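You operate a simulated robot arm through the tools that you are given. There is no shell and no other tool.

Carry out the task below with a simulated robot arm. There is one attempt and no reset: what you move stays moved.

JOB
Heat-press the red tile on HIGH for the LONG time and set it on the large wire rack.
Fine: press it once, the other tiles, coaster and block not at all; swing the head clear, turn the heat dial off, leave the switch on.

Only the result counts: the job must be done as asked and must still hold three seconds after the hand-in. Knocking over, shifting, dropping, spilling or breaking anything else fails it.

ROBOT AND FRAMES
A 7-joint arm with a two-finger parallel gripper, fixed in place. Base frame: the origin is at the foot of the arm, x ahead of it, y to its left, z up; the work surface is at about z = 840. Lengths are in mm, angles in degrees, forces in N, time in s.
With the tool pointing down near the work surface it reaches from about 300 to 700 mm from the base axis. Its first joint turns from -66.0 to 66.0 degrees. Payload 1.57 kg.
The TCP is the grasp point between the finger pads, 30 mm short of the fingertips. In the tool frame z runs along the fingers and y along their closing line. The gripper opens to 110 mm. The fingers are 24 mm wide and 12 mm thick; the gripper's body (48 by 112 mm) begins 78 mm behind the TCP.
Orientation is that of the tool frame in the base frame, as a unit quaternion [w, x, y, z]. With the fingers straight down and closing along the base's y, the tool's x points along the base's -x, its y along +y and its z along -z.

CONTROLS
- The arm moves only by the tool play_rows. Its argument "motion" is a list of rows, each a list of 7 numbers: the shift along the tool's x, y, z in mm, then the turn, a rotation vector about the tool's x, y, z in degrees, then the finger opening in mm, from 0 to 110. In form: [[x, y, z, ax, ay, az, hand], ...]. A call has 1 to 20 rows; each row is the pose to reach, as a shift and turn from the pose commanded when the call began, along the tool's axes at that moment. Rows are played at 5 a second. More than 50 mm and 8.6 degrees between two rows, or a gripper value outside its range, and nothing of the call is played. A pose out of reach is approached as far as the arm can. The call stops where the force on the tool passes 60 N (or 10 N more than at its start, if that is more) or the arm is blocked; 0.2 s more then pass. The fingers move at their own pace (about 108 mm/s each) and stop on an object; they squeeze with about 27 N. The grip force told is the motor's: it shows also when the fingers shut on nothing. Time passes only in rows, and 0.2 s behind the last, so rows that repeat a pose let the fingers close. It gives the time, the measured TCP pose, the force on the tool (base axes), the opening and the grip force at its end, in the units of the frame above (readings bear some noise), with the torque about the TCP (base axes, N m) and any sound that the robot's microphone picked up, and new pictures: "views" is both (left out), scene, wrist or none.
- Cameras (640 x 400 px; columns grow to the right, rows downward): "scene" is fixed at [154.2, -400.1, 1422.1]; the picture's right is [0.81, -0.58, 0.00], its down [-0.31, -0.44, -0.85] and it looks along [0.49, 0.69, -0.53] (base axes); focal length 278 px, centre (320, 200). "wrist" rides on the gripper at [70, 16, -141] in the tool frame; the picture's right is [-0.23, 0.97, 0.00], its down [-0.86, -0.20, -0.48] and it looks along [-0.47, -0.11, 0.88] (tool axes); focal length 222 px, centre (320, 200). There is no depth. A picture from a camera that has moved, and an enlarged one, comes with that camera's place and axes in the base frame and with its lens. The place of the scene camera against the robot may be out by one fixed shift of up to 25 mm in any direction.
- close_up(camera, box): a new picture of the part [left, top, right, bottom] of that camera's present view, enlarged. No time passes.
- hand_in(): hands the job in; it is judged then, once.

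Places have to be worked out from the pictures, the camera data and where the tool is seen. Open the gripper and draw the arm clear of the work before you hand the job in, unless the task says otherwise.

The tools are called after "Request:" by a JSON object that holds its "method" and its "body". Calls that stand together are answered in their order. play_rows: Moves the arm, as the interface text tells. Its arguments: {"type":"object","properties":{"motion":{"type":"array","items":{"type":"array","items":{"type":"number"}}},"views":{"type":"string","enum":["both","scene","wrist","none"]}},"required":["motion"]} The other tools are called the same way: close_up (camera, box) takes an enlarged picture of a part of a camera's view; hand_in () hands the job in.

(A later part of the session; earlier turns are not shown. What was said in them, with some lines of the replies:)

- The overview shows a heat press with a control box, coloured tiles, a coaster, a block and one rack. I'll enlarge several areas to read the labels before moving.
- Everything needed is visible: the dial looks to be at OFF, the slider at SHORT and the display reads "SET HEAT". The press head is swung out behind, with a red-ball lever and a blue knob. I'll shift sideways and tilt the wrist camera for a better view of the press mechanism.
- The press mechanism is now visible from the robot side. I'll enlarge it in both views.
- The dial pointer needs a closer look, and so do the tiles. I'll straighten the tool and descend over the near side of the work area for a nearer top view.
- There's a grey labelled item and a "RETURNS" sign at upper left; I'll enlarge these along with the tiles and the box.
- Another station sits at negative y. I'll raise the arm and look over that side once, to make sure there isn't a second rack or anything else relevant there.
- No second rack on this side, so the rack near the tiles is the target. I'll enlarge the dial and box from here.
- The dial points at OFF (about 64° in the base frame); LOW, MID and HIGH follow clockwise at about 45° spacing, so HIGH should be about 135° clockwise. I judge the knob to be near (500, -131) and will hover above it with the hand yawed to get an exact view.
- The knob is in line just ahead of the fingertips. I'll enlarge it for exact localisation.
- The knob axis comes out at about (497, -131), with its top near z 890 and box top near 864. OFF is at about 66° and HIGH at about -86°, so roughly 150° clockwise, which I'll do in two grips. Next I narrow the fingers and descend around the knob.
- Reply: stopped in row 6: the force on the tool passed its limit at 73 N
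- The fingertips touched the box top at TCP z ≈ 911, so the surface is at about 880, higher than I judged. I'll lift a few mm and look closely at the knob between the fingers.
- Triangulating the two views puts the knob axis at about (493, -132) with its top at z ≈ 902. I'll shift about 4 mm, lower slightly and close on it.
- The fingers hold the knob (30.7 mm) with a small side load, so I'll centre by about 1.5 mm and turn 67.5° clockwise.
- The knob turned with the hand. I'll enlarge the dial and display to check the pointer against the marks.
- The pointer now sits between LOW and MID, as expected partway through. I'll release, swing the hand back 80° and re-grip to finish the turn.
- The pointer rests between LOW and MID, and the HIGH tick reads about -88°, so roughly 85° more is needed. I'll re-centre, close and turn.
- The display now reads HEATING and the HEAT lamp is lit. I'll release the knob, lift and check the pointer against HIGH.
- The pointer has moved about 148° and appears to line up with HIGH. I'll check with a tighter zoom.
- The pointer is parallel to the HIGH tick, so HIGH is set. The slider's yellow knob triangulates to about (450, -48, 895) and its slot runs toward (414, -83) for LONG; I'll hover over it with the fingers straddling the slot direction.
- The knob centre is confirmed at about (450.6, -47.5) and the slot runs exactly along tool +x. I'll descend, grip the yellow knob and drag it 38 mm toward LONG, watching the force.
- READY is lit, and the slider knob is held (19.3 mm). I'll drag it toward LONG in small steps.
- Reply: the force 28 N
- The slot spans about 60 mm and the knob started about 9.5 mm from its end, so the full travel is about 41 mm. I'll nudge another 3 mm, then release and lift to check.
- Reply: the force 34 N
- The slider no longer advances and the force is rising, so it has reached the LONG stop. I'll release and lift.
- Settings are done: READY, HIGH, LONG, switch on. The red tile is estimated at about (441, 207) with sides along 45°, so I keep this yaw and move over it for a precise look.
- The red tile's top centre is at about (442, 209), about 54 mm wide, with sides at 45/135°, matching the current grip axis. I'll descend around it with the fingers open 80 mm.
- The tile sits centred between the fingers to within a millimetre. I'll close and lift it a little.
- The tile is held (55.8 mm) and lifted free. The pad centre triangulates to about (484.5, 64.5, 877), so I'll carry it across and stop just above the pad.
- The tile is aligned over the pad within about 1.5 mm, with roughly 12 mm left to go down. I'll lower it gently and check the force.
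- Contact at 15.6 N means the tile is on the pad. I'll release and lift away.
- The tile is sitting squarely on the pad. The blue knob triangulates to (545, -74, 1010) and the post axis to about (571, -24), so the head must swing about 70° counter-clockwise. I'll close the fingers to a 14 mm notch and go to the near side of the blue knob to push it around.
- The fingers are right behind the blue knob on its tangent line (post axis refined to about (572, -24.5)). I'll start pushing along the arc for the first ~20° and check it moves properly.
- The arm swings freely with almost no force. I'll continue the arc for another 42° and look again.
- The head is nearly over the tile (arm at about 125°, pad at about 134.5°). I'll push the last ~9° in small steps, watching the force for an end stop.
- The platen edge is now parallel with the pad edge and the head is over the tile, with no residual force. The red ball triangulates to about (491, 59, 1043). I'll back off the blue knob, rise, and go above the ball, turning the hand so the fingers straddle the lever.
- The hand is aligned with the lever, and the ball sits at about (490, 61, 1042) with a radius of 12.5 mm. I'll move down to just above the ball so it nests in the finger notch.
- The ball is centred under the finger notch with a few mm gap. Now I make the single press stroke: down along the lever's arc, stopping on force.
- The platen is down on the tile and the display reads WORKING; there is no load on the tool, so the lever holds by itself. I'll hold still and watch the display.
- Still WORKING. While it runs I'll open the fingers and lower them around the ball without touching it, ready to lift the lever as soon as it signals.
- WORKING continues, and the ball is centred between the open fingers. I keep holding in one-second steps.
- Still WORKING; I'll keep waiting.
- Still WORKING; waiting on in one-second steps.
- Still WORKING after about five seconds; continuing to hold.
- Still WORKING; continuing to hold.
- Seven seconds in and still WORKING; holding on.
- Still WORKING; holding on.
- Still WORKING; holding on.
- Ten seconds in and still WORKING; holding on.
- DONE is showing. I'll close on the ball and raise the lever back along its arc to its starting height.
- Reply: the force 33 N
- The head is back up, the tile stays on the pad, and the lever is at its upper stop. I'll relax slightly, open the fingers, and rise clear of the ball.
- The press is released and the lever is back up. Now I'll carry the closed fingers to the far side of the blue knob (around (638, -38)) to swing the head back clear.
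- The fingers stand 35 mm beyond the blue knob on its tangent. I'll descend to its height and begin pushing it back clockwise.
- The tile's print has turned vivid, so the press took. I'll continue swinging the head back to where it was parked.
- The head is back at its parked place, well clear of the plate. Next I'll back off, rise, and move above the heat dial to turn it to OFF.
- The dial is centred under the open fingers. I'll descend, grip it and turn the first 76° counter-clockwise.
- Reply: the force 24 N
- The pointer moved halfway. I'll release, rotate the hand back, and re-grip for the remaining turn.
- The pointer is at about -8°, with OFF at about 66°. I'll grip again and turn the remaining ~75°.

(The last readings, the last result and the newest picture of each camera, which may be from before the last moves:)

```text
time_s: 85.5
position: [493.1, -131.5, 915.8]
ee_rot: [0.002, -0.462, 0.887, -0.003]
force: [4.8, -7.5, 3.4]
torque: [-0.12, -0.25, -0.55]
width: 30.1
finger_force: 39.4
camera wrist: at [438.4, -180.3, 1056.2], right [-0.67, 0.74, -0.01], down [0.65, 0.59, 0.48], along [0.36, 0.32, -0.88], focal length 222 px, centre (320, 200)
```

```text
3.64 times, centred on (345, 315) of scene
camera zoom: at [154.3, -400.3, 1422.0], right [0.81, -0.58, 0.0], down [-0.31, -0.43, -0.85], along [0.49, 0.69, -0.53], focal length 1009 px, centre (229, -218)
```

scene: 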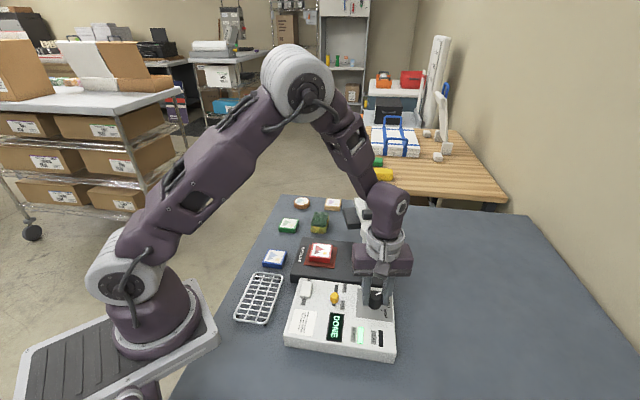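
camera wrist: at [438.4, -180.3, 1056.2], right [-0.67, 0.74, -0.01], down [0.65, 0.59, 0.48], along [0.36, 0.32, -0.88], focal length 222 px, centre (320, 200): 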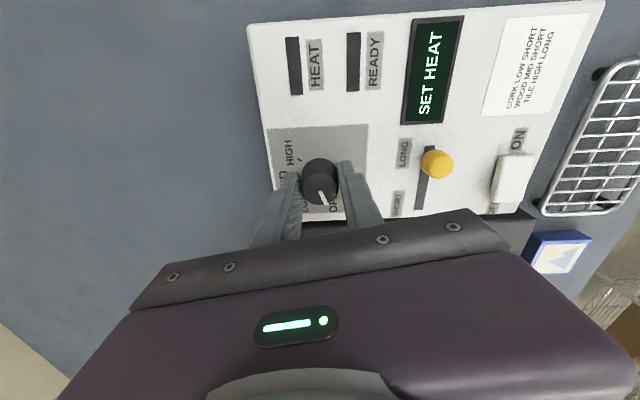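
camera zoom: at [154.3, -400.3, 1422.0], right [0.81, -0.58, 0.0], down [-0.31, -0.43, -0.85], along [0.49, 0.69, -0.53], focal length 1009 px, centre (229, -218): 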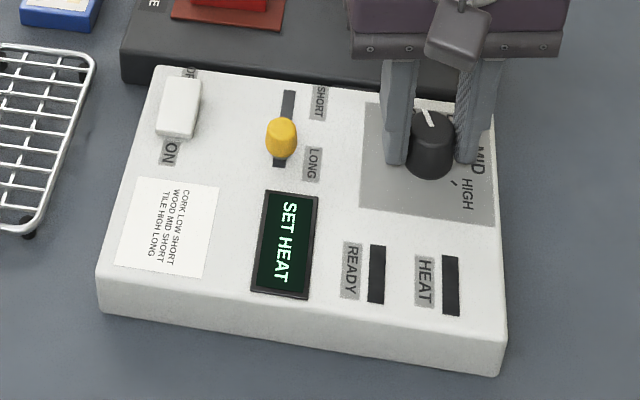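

The display is back to SET HEAT and the torque shows the OFF stop. I'll release, lift, and check the pointer.

Request:
{"method": "play_rows", "body": {"motion": [[0, 0, 0, 0, 0, 1, 15], [0, 0, 0, 0, 0, 1, 54], [0, 0, 0, 0, 0, 1, 54], [0, 0, -20, 0, 0, 1, 54], [0, 0, -55, 0, 0, 4, 60], [0, 0, -90, 0, 0, 8, 70], [0, 0, -110, 0, 0, 13, 80], [0, 0, -110, 0, 0, 13, 80]], "views": "both"}}

Request:
{"method": "close_up", "body": {"camera": "wrist", "box": [250, 60, 410, 200]}}

Request:
{"method": "close_up", "body": {"camera": "scene", "box": [280, 260, 410, 370]}}

```text
time_s: 87.3
position: [493.2, -130.4, 1026.0]
ee_rot: [0.003, -0.359, 0.934, -0.003]
force: [-0.2, 0.2, -0.3]
torque: [0.0, 0.0, 0.02]
width: 80.0
finger_force: 0.0
camera wrist: at [428.6, -165.9, 1166.6], right [-0.48, 0.88, -0.01], down [0.77, 0.42, 0.48], along [0.42, 0.23, -0.88], focal length 222 px, centre (320, 200)
```

scene: 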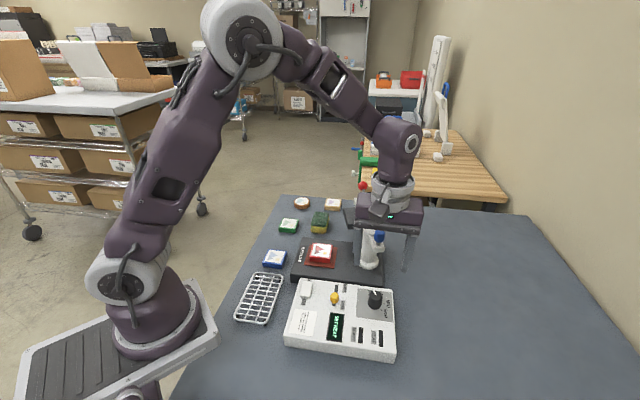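
wrist: 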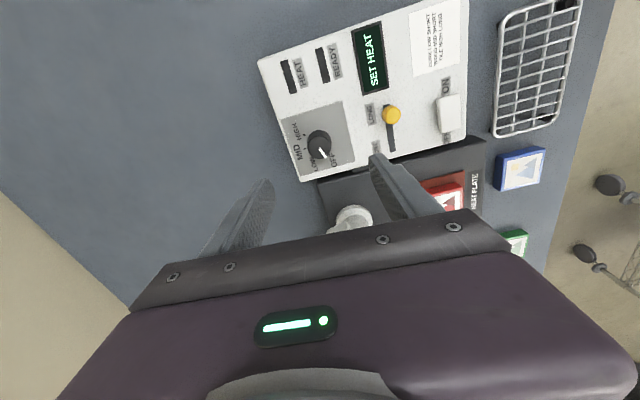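

```text
2.86 times, centred on (330, 130) of wrist
camera zoom: at [428.6, -165.9, 1166.6], right [-0.48, 0.88, -0.01], down [0.77, 0.42, 0.48], along [0.42, 0.23, -0.88], focal length 635 px, centre (291, 400)
```

zoom: 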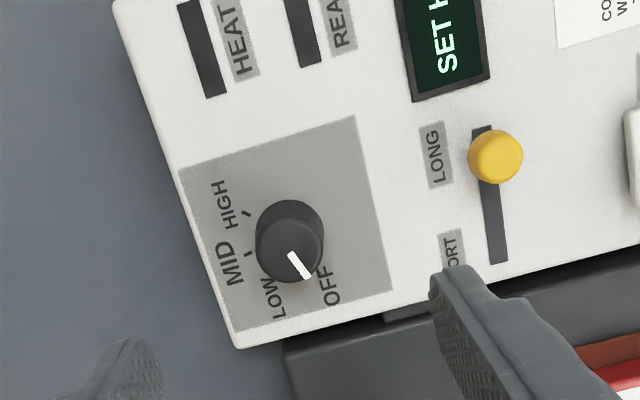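

```text
3.64 times, centred on (345, 315) of scene
camera zoom: at [154.2, -400.1, 1422.1], right [0.81, -0.58, 0.0], down [-0.31, -0.44, -0.85], along [0.49, 0.69, -0.53], focal length 1009 px, centre (229, -218)
```

zoom: 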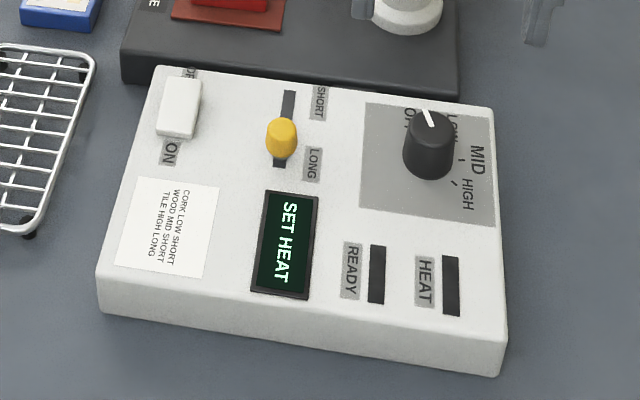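

The pointer looks to be at OFF. I'll compare with the exact same zoom I took at the start.

Request:
{"method": "close_up", "body": {"camera": "scene", "box": [340, 275, 410, 330]}}

Request:
{"method": "close_up", "body": {"camera": "scene", "box": [230, 180, 410, 300]}}

```text
7.27 times, centred on (375, 302) of scene
camera zoom: at [154.2, -400.1, 1422.1], right [0.81, -0.58, 0.0], down [-0.31, -0.44, -0.85], along [0.49, 0.69, -0.53], focal length 2019 px, centre (-80, -546)
```

zoom: 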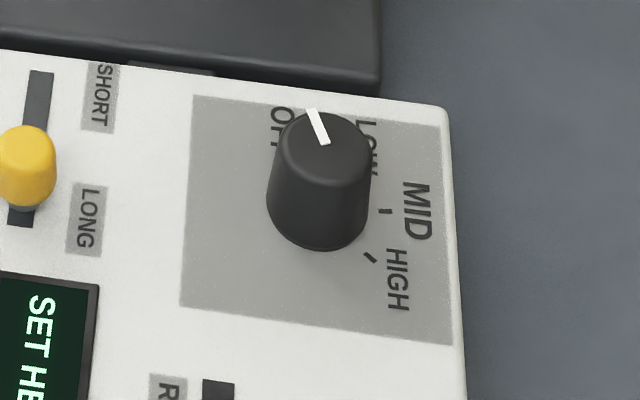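

```text
3.33 times, centred on (320, 240) of scene
camera zoom: at [154.2, -400.1, 1422.1], right [0.81, -0.58, 0.0], down [-0.31, -0.44, -0.85], along [0.49, 0.69, -0.53], focal length 925 px, centre (320, 67)
```

zoom: 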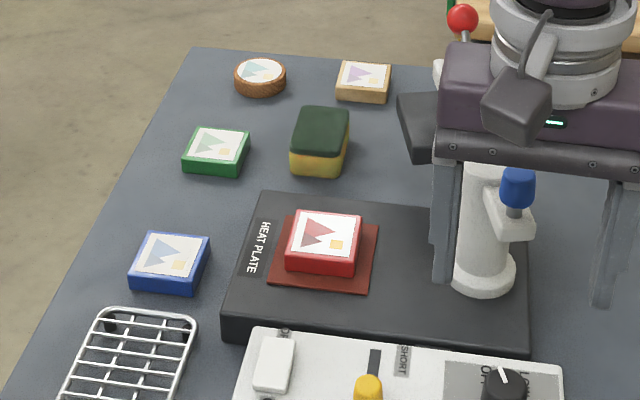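

The dial matches its starting OFF position exactly, and nothing else has shifted. Now I'll go back over the red tile, keeping high and away from the blue knob.

Request:
{"method": "play_rows", "body": {"motion": [[0, 0, -35, 0, 0, 0, 60], [-5, 27, -35, 0, 0, 0, 60], [-10, 54, -35, 0, 0, 0, 60], [-15, 81, -35, 0, 0, 0, 60], [-42, 98, -35, 0, 0, 0, 60], [-70, 115, -35, 0, 0, -1, 80], [-97, 132, -30, 0, 0, -2, 80], [-124.4, 149, -10, 0, 0, -3, 80], [-124.4, 149, 16, 0, 0, -3, 80], [-124.4, 149, 16, 0, 0, -3, 80]], "views": "both"}}

Request:
{"method": "close_up", "body": {"camera": "wrist", "box": [220, 60, 440, 220]}}

```text
time_s: 89.5
position: [484.1, 62.9, 1008.9]
ee_rot: [0.002, -0.382, 0.924, -0.002]
force: [0.0, 1.1, -0.7]
torque: [0.0, 0.02, 0.0]
width: 80.1
finger_force: 0.0
camera wrist: at [422.4, 23.8, 1148.8], right [-0.53, 0.85, -0.01], down [0.74, 0.47, 0.48], along [0.41, 0.25, -0.88], focal length 222 px, centre (320, 200)
```

scene: 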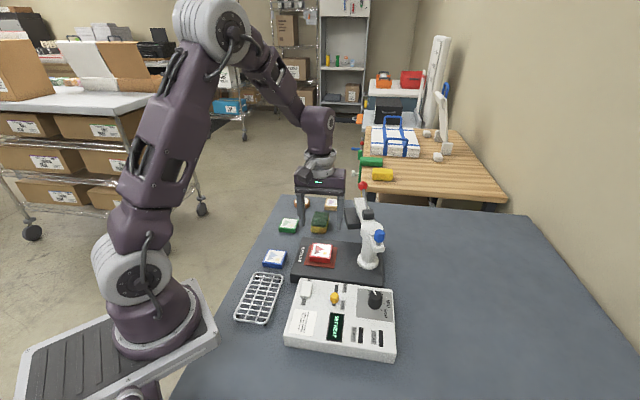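
wrist: 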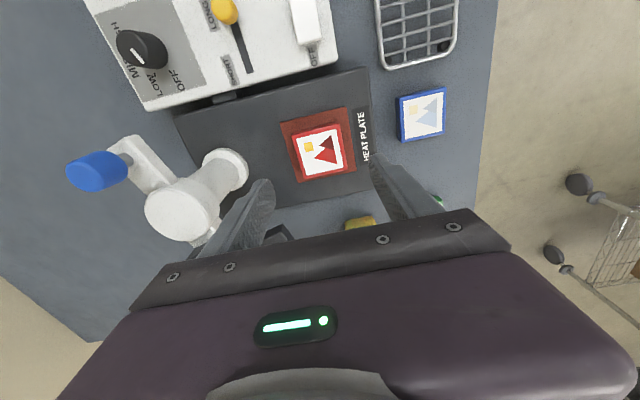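

```text
2.50 times, centred on (330, 140) of wrist
camera zoom: at [422.4, 23.8, 1148.8], right [-0.53, 0.85, -0.01], down [0.74, 0.47, 0.48], along [0.41, 0.25, -0.88], focal length 555 px, centre (295, 350)
```

zoom: 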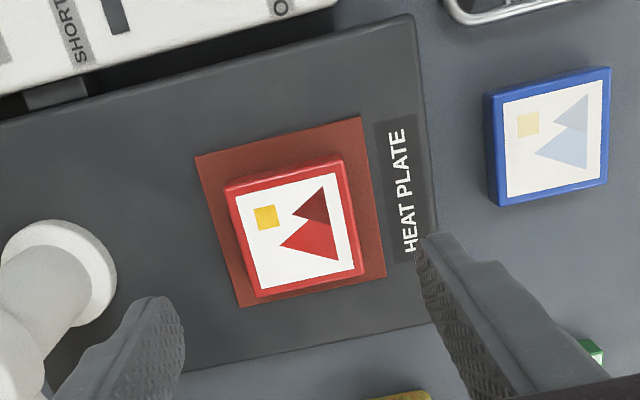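

The tile is still square on the pad at about (485, 64). I'll descend around it and grip.

Request:
{"method": "play_rows", "body": {"motion": [[-1.8, 0, 35, 0, 0, 0, 80], [-1.8, 0, 65, 0, 0, 0, 80], [-1.8, 0, 85, 0, 0, 0, 80], [-1.8, 0, 95, 0, 0, 0, 80], [-1.8, 0, 95, 0, 0, 0, 80]], "views": "wrist"}}

Request:
{"method": "close_up", "body": {"camera": "wrist", "box": [220, 80, 440, 230]}}

```text
time_s: 90.7
position: [487.4, 62.5, 913.8]
ee_rot: [0.002, -0.382, 0.924, -0.003]
force: [0.1, 0.5, -0.1]
torque: [0.02, -0.01, 0.02]
width: 80.2
finger_force: 0.1
camera wrist: at [424.8, 25.0, 1053.7], right [-0.53, 0.85, -0.01], down [0.74, 0.47, 0.48], along [0.41, 0.25, -0.88], focal length 222 px, centre (320, 200)
```

wrist: 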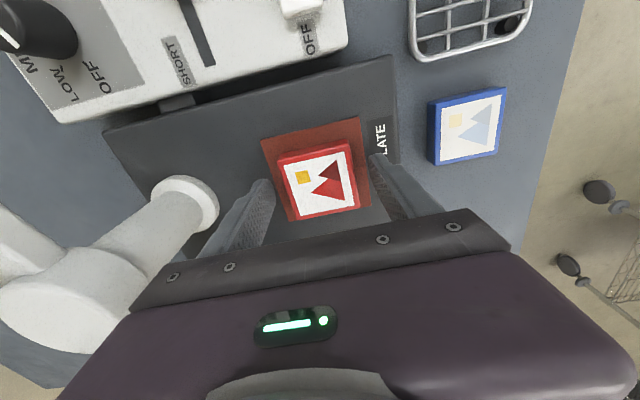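

```text
2.67 times, centred on (330, 155) of wrist
camera zoom: at [424.8, 25.0, 1053.7], right [-0.53, 0.85, -0.01], down [0.74, 0.47, 0.48], along [0.41, 0.25, -0.88], focal length 592 px, centre (293, 320)
```

zoom: 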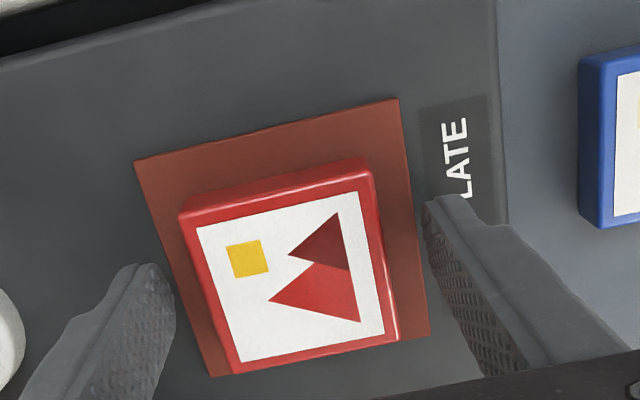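

The tile is centred; I'll close on it and lift.

Request:
{"method": "play_rows", "body": {"motion": [[0, 0, 0, 0, 0, 0, 60], [0, 0, 0, 0, 0, 0, 35], [0, 0, 0, 0, 0, 0, 35], [0, 0, -10, 0, 0, 0, 35], [0, 0, -40, 0, 0, 0, 35], [0, 0, -75, 0, 0, 0, 35], [0, 0, -75, 0, 0, 0, 35]], "views": "both"}}

Request:
{"method": "close_up", "body": {"camera": "wrist", "box": [220, 0, 540, 230]}}

Request:
{"method": "close_up", "body": {"camera": "scene", "box": [220, 250, 320, 340]}}

```text
time_s: 92.3
position: [486.0, 63.0, 989.0]
ee_rot: [0.002, -0.383, 0.924, -0.003]
force: [-0.1, 0.3, -1.3]
torque: [-0.01, 0.0, 0.01]
width: 55.7
finger_force: 27.0
camera wrist: at [424.1, 25.0, 1129.6], right [-0.53, 0.85, -0.01], down [0.74, 0.47, 0.48], along [0.41, 0.25, -0.88], focal length 222 px, centre (320, 200)
```

scene: 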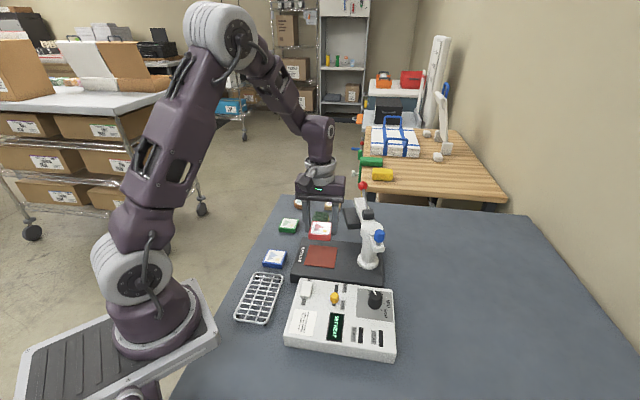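
wrist: 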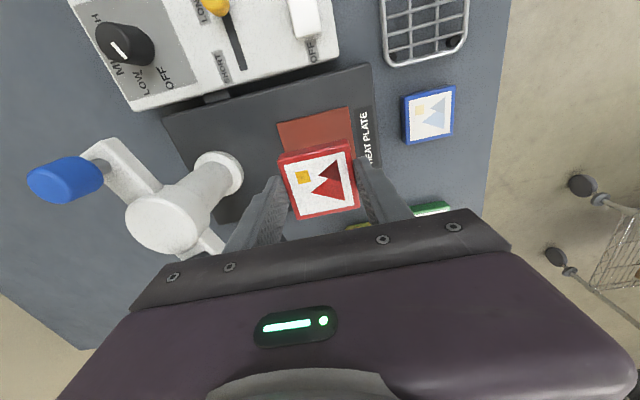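

```text
1.74 times, centred on (380, 115) of wrist
camera zoom: at [424.1, 25.0, 1129.6], right [-0.53, 0.85, -0.01], down [0.74, 0.47, 0.48], along [0.41, 0.25, -0.88], focal length 386 px, centre (216, 348)
```

zoom: 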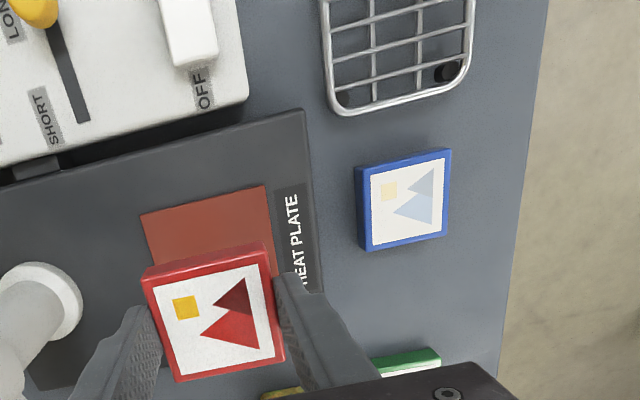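

```text
4.44 times, centred on (270, 295) of scene
camera zoom: at [154.2, -400.1, 1422.1], right [0.81, -0.58, 0.0], down [-0.31, -0.44, -0.85], along [0.49, 0.69, -0.53], focal length 1234 px, centre (542, -222)
```

zoom: 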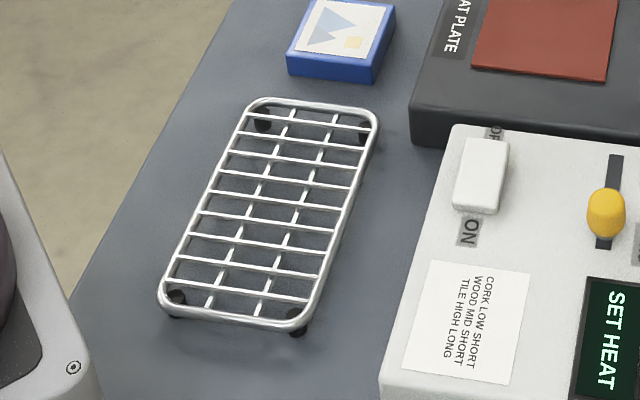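

The tile is held again. From both cameras the rack's centre is about (300, 59), with its long axis at 45° and its top near z 855. I'll carry the tile toward the part of the rack farther from the base, about (316, 75), and stop high above it.

Request:
{"method": "play_rows", "body": {"motion": [[16, 18, 0, 0, 0, 0, 35], [32, 37, 0, 0, 0, 0, 35], [48, 55, 0, 0, 0, 0, 35], [64, 74, 0, 0, 0, 0, 35], [80, 92, 0, 0, 0, 0, 35], [96, 110, 0, 0, 0, 0, 35], [111.7, 128.7, 0, 0, 0, 0, 35], [111.7, 128.7, 0, 0, 0, 0, 35]], "views": "both"}}

Request:
{"method": "close_up", "body": {"camera": "wrist", "box": [180, 60, 460, 240]}}

Request:
{"method": "close_up", "body": {"camera": "scene", "box": [190, 190, 330, 340]}}

```text
time_s: 94.1
position: [315.8, 75.6, 988.4]
ee_rot: [0.001, -0.383, 0.924, -0.003]
force: [0.7, -0.2, -2.0]
torque: [-0.02, -0.01, 0.03]
width: 55.6
finger_force: 26.7
camera wrist: at [254.2, 36.9, 1128.7], right [-0.53, 0.85, -0.01], down [0.74, 0.47, 0.48], along [0.41, 0.25, -0.88], focal length 222 px, centre (320, 200)
```

scene: 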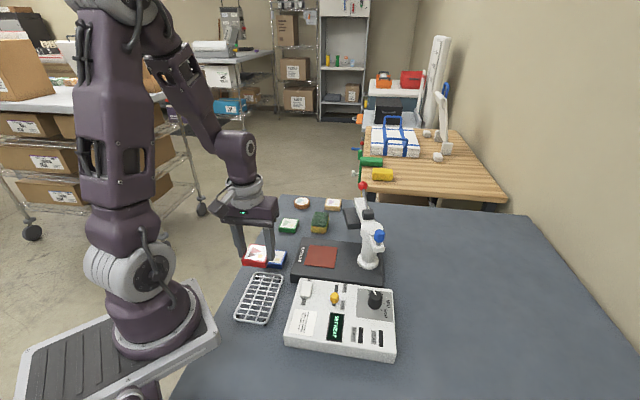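
wrist: 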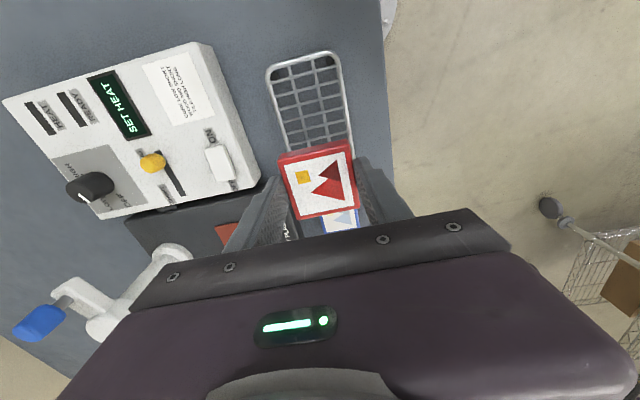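

```text
2.22 times, centred on (320, 150) of wrist
camera zoom: at [254.2, 36.9, 1128.7], right [-0.53, 0.85, -0.01], down [0.74, 0.47, 0.48], along [0.41, 0.25, -0.88], focal length 494 px, centre (320, 311)
```

zoom: 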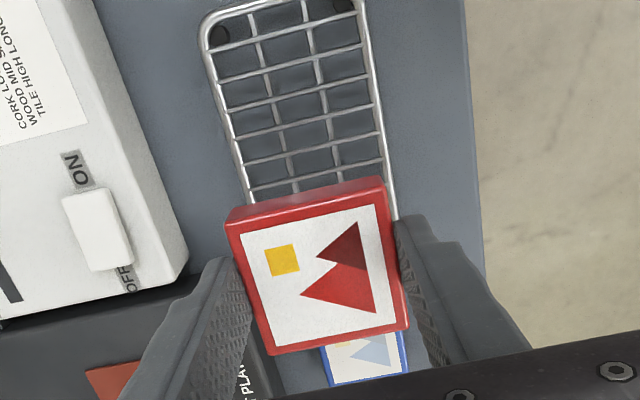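

```text
2.67 times, centred on (260, 265) of scene
camera zoom: at [154.2, -400.1, 1422.1], right [0.81, -0.58, 0.0], down [-0.31, -0.44, -0.85], along [0.49, 0.69, -0.53], focal length 740 px, centre (480, 27)
```

zoom: 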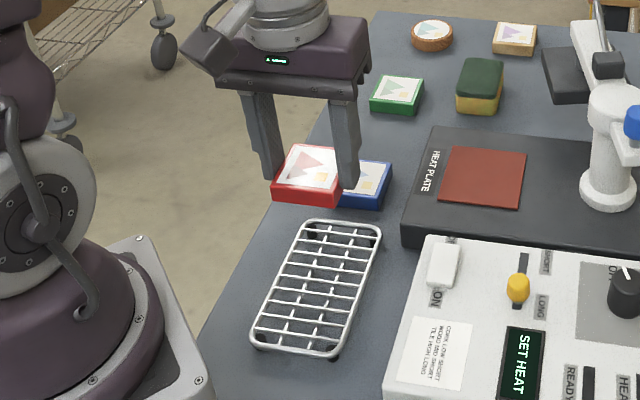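

The tile is centred on the rack's centreline (within about 1 mm) and well inside its length. I'll lower it to just above the wires and check.

Request:
{"method": "play_rows", "body": {"motion": [[0, 0, 30, 0, 0, 0, 35], [0, 0, 55, 0, 0, 0, 35], [0, 0, 72, 0, 0, 0, 35], [0, 0, 82, 0, 0, 0, 35], [0, 0, 82, 0, 0, 0, 35]], "views": "both"}}

Request:
{"method": "close_up", "body": {"camera": "scene", "box": [210, 220, 320, 340]}}

Request:
{"method": "close_up", "body": {"camera": "wrist", "box": [180, 60, 460, 240]}}

```text
time_s: 95.3
position: [317.1, 76.0, 906.9]
ee_rot: [0.002, -0.384, 0.923, -0.003]
force: [-0.3, 0.1, -1.5]
torque: [-0.01, 0.0, -0.02]
width: 55.1
finger_force: 26.8
camera wrist: at [254.7, 36.9, 1046.2], right [-0.53, 0.85, -0.01], down [0.74, 0.47, 0.48], along [0.41, 0.25, -0.88], focal length 222 px, centre (320, 200)
```

scene: 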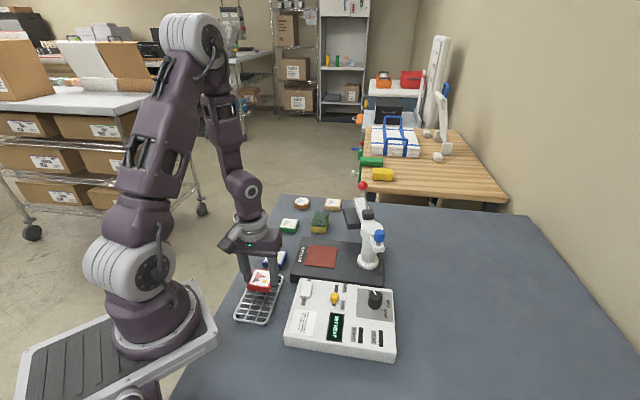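
wrist: 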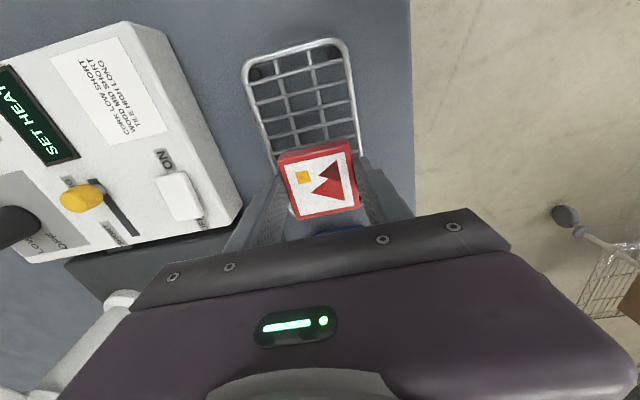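

```text
3.33 times, centred on (265, 280) of scene
camera zoom: at [154.2, -400.1, 1422.1], right [0.81, -0.58, 0.0], down [-0.31, -0.44, -0.85], along [0.49, 0.69, -0.53], focal length 925 px, centre (503, -67)
```

zoom: 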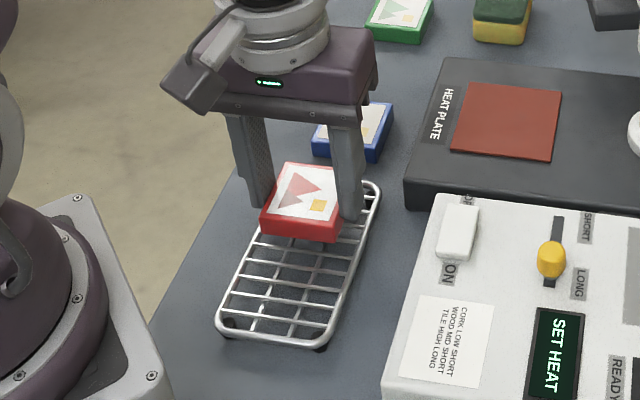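

```text
2.22 times, centred on (320, 150) of wrist
camera zoom: at [254.7, 36.9, 1046.2], right [-0.53, 0.85, -0.01], down [0.74, 0.47, 0.48], along [0.41, 0.25, -0.88], focal length 494 px, centre (320, 311)
```

zoom: 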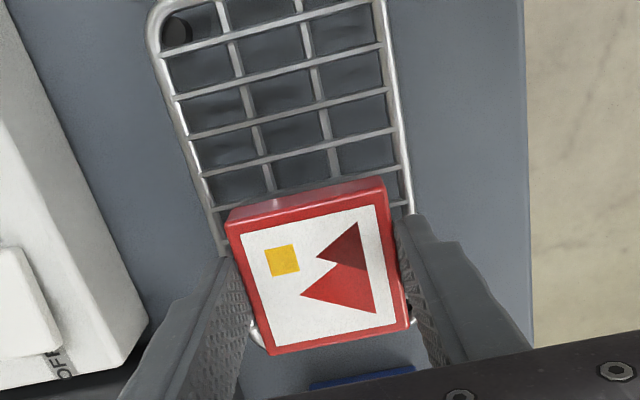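

The tile is about 13 mm above the wires. I'll shift it 9 mm toward the rack's middle and lower step by step, reading the force.

Request:
{"method": "play_rows", "body": {"motion": [[5, 0, 0, 0, 0, 0, 35], [9, 0, 3, 0, 0, 0, 35], [9, 0, 6, 0, 0, 0, 35], [9, 0, 8, 0, 0, 0, 35], [9, 0, 9, 0, 0, 0, 35]], "views": "none"}}

```text
time_s: 96.5
position: [310.5, 69.3, 896.9]
ee_rot: [0.003, -0.383, 0.924, -0.003]
force: [0.9, -0.6, -0.9]
torque: [0.03, -0.02, 0.05]
width: 55.4
finger_force: 27.3
```

No contact yet at TCP z 897 (tile bottom about 860). I'll continue in 1 mm steps.

Request:
{"method": "play_rows", "body": {"motion": [[0, 0, 1, 0, 0, 0, 35], [0, 0, 2, 0, 0, 0, 35], [0, 0, 3, 0, 0, 0, 35]], "views": "none"}}

Request:
{"method": "close_up", "body": {"camera": "scene", "box": [210, 240, 300, 340]}}

```text
time_s: 97.3
position: [309.5, 69.9, 892.8]
ee_rot: [0.003, -0.383, 0.924, -0.003]
force: [-0.7, -0.3, -0.9]
torque: [-0.02, -0.03, -0.02]
width: 55.6
finger_force: 27.1
```

```text
4.00 times, centred on (255, 290) of scene
camera zoom: at [154.2, -400.1, 1422.1], right [0.81, -0.58, 0.0], down [-0.31, -0.44, -0.85], along [0.49, 0.69, -0.53], focal length 1110 px, centre (580, -160)
```

zoom: 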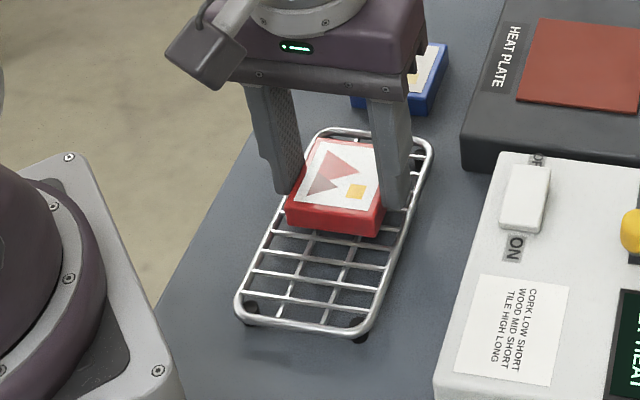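

Still free; I'll keep lowering in 1 mm steps.

Request:
{"method": "play_rows", "body": {"motion": [[0, 0, 1, 0, 0, 0, 35], [0, 0, 2, 0, 0, 0, 35], [0, 0, 3, 0, 0, 0, 35]], "views": "none"}}

```text
time_s: 98.1
position: [310.0, 68.7, 891.6]
ee_rot: [0.003, -0.382, 0.924, -0.003]
force: [1.0, -0.1, 25.2]
torque: [-0.03, 0.2, 0.06]
width: 55.3
finger_force: 27.0
```

Contact at 25 N: the tile is resting on the wires. I'll ease off by 1.5 mm, open just enough, and lift away.

Request:
{"method": "play_rows", "body": {"motion": [[0, 0, -1.5, 0, 0, 0, 35], [0, 0, -1.5, 0, 0, 0, 62], [0, 0, -1.5, 0, 0, 0, 70], [0, 0, -1.5, 0, 0, 0, 70], [0, 0, -12, 0, 0, 0, 70], [0, 0, -35, 0, 0, 0, 70], [0, 0, -70, 0, 0, 0, 80], [0, 0, -105, 0, 0, 0, 80], [0, 0, -105, 0, 0, 0, 80]], "views": "both"}}

Request:
{"method": "close_up", "body": {"camera": "scene", "box": [210, 240, 300, 340]}}

Request:
{"method": "close_up", "body": {"camera": "wrist", "box": [180, 40, 460, 220]}}

```text
time_s: 100.1
position: [309.7, 71.2, 996.3]
ee_rot: [0.002, -0.383, 0.924, -0.003]
force: [-0.1, 0.1, -0.4]
torque: [0.02, 0.03, -0.01]
width: 80.0
finger_force: 0.0
camera wrist: at [247.8, 31.6, 1137.2], right [-0.53, 0.85, -0.01], down [0.74, 0.47, 0.48], along [0.41, 0.25, -0.88], focal length 222 px, centre (320, 200)
```

scene: 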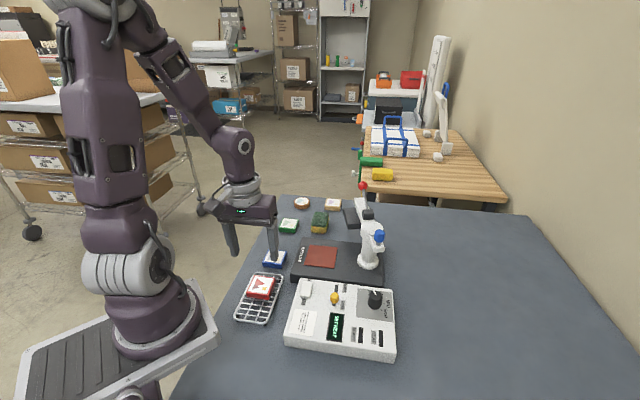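
wrist: 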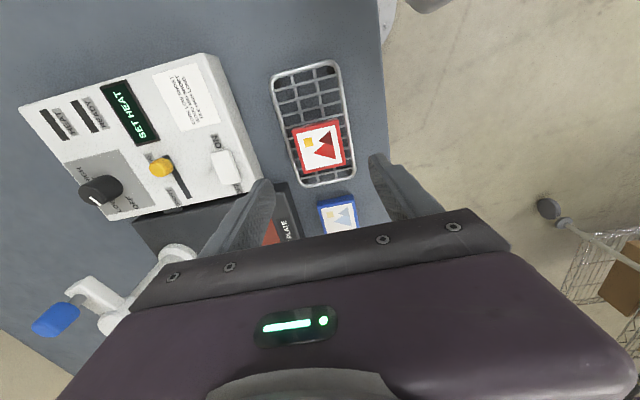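

```text
4.00 times, centred on (255, 290) of scene
camera zoom: at [154.2, -400.1, 1422.1], right [0.81, -0.58, 0.0], down [-0.31, -0.44, -0.85], along [0.49, 0.69, -0.53], focal length 1110 px, centre (580, -160)
```

zoom: 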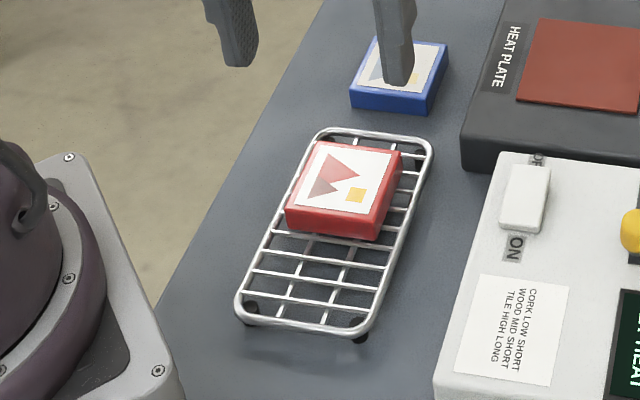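

```text
2.22 times, centred on (320, 130) of wrist
camera zoom: at [247.8, 31.6, 1137.2], right [-0.53, 0.85, -0.01], down [0.74, 0.47, 0.48], along [0.41, 0.25, -0.88], focal length 494 px, centre (320, 356)
```

zoom: 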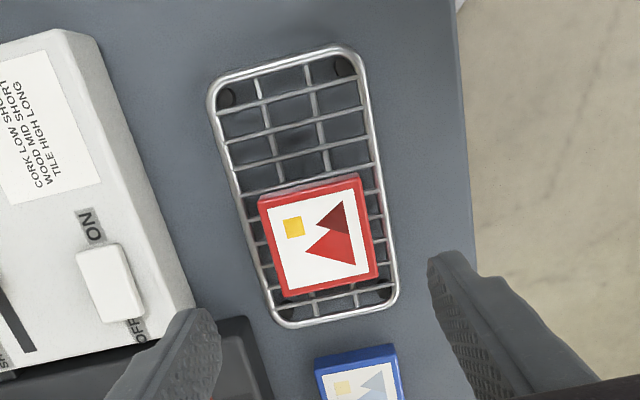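

The tile sits flat, fully within the rack. I'll retract upward to a clear pose near where I began and check the whole scene.

Request:
{"method": "play_rows", "body": {"motion": [[0, 0, -40, 0, 0, 0, 90], [-15, 0, -80, 0, 0, 5, 110], [-30, 0, -120, 0, 0, 10, 110], [-45, 0, -160, 0, 0, 15, 110], [-60, 0, -200, 0, 0, 20, 110], [-75, 0, -240, 0, 0, 25, 110], [-90, 0, -255, 0, 0, 30, 110], [-90, 0, -255, 0, 0, 30, 110]], "views": "both"}}

Request:
{"method": "close_up", "body": {"camera": "scene", "box": [220, 250, 320, 340]}}

Request:
{"method": "close_up", "body": {"camera": "scene", "box": [230, 180, 410, 300]}}

Request:
{"method": "close_up", "body": {"camera": "scene", "box": [270, 260, 410, 370]}}

```text
time_s: 101.9
position: [373.2, 133.5, 1251.2]
ee_rot: [0.003, -0.13, 0.991, -0.002]
force: [0.4, -0.1, -0.3]
torque: [0.04, 0.02, 0.01]
width: 110.1
finger_force: 0.0
camera wrist: at [299.8, 131.2, 1392.1], right [-0.03, 1.0, 0.0], down [0.87, 0.03, 0.48], along [0.48, 0.01, -0.88], focal length 222 px, centre (320, 200)
```

scene: 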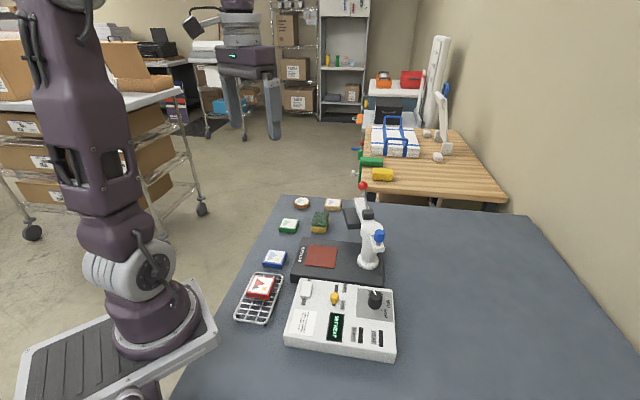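
wrist: 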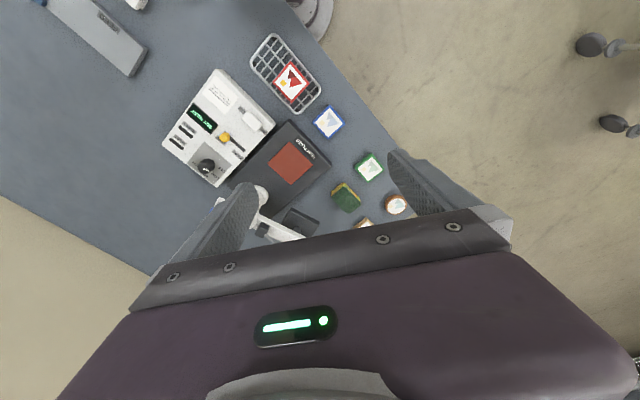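

```text
4.44 times, centred on (270, 295) of scene
camera zoom: at [154.2, -400.1, 1422.1], right [0.81, -0.58, 0.0], down [-0.31, -0.44, -0.85], along [0.49, 0.69, -0.53], focal length 1234 px, centre (542, -222)
```

zoom: 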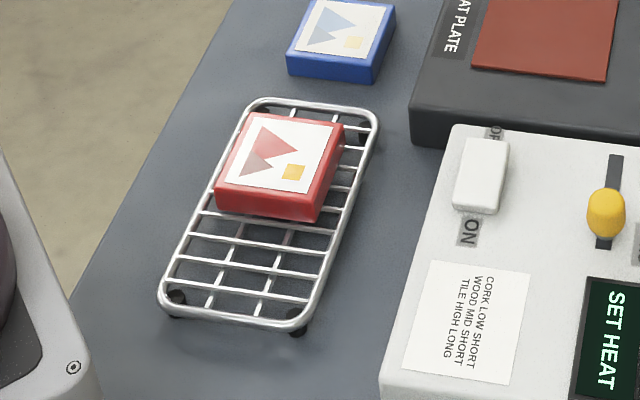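

```text
3.33 times, centred on (320, 240) of scene
camera zoom: at [154.2, -400.1, 1422.1], right [0.81, -0.58, 0.0], down [-0.31, -0.44, -0.85], along [0.49, 0.69, -0.53], focal length 925 px, centre (320, 67)
```

zoom: 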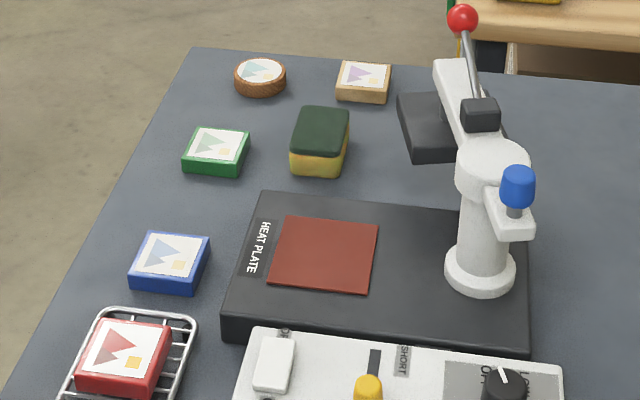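

```text
3.64 times, centred on (340, 315) of scene
camera zoom: at [154.2, -400.1, 1422.1], right [0.81, -0.58, 0.0], down [-0.31, -0.44, -0.85], along [0.49, 0.69, -0.53], focal length 1009 px, centre (247, -218)
```

zoom: 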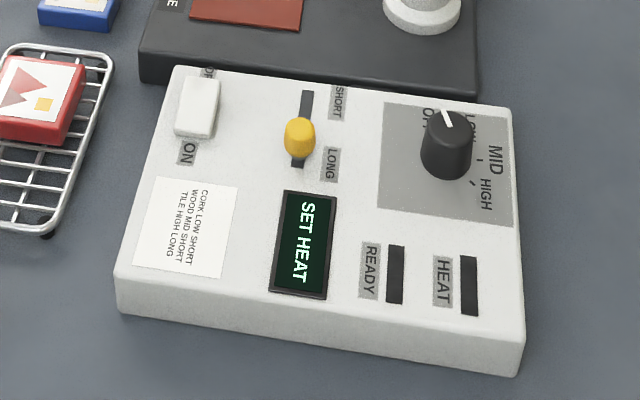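

The red tile is pressed and resting on the rack. The head is back at its parked place, the dial is at OFF and the switch is still on. The other objects match their starting pictures and the open gripper is clear, so I'm handing in.

Request:
{"method": "hand_in", "body": {}}

```text
The job is handed in.
```

The red tile was pressed once on HIGH for the LONG time. The display went from WORKING to DONE and the print came out vivid. The tile is now lying flat on the wire rack, fully inside its frame.

- **Press head:** it is swung back to where it was parked, clear of the plate, with the lever up.
- **Controls:** the heat dial is at OFF, matching its starting picture exactly, and the switch is still on. I left the timer slider at LONG.
- **Other items:** the other tiles, the coaster, the block, the rack and the control box look unchanged from the starting pictures. Only the red tile was under the press.
- **Rack:** I saw only one wire rack on the bench, so I took it to be the large one.
- **Contact:** early on the fingertips touched the top of the control box at about 73 N. The box did not appear to move.

The gripper was open and the arm clear of the work when I handed in.
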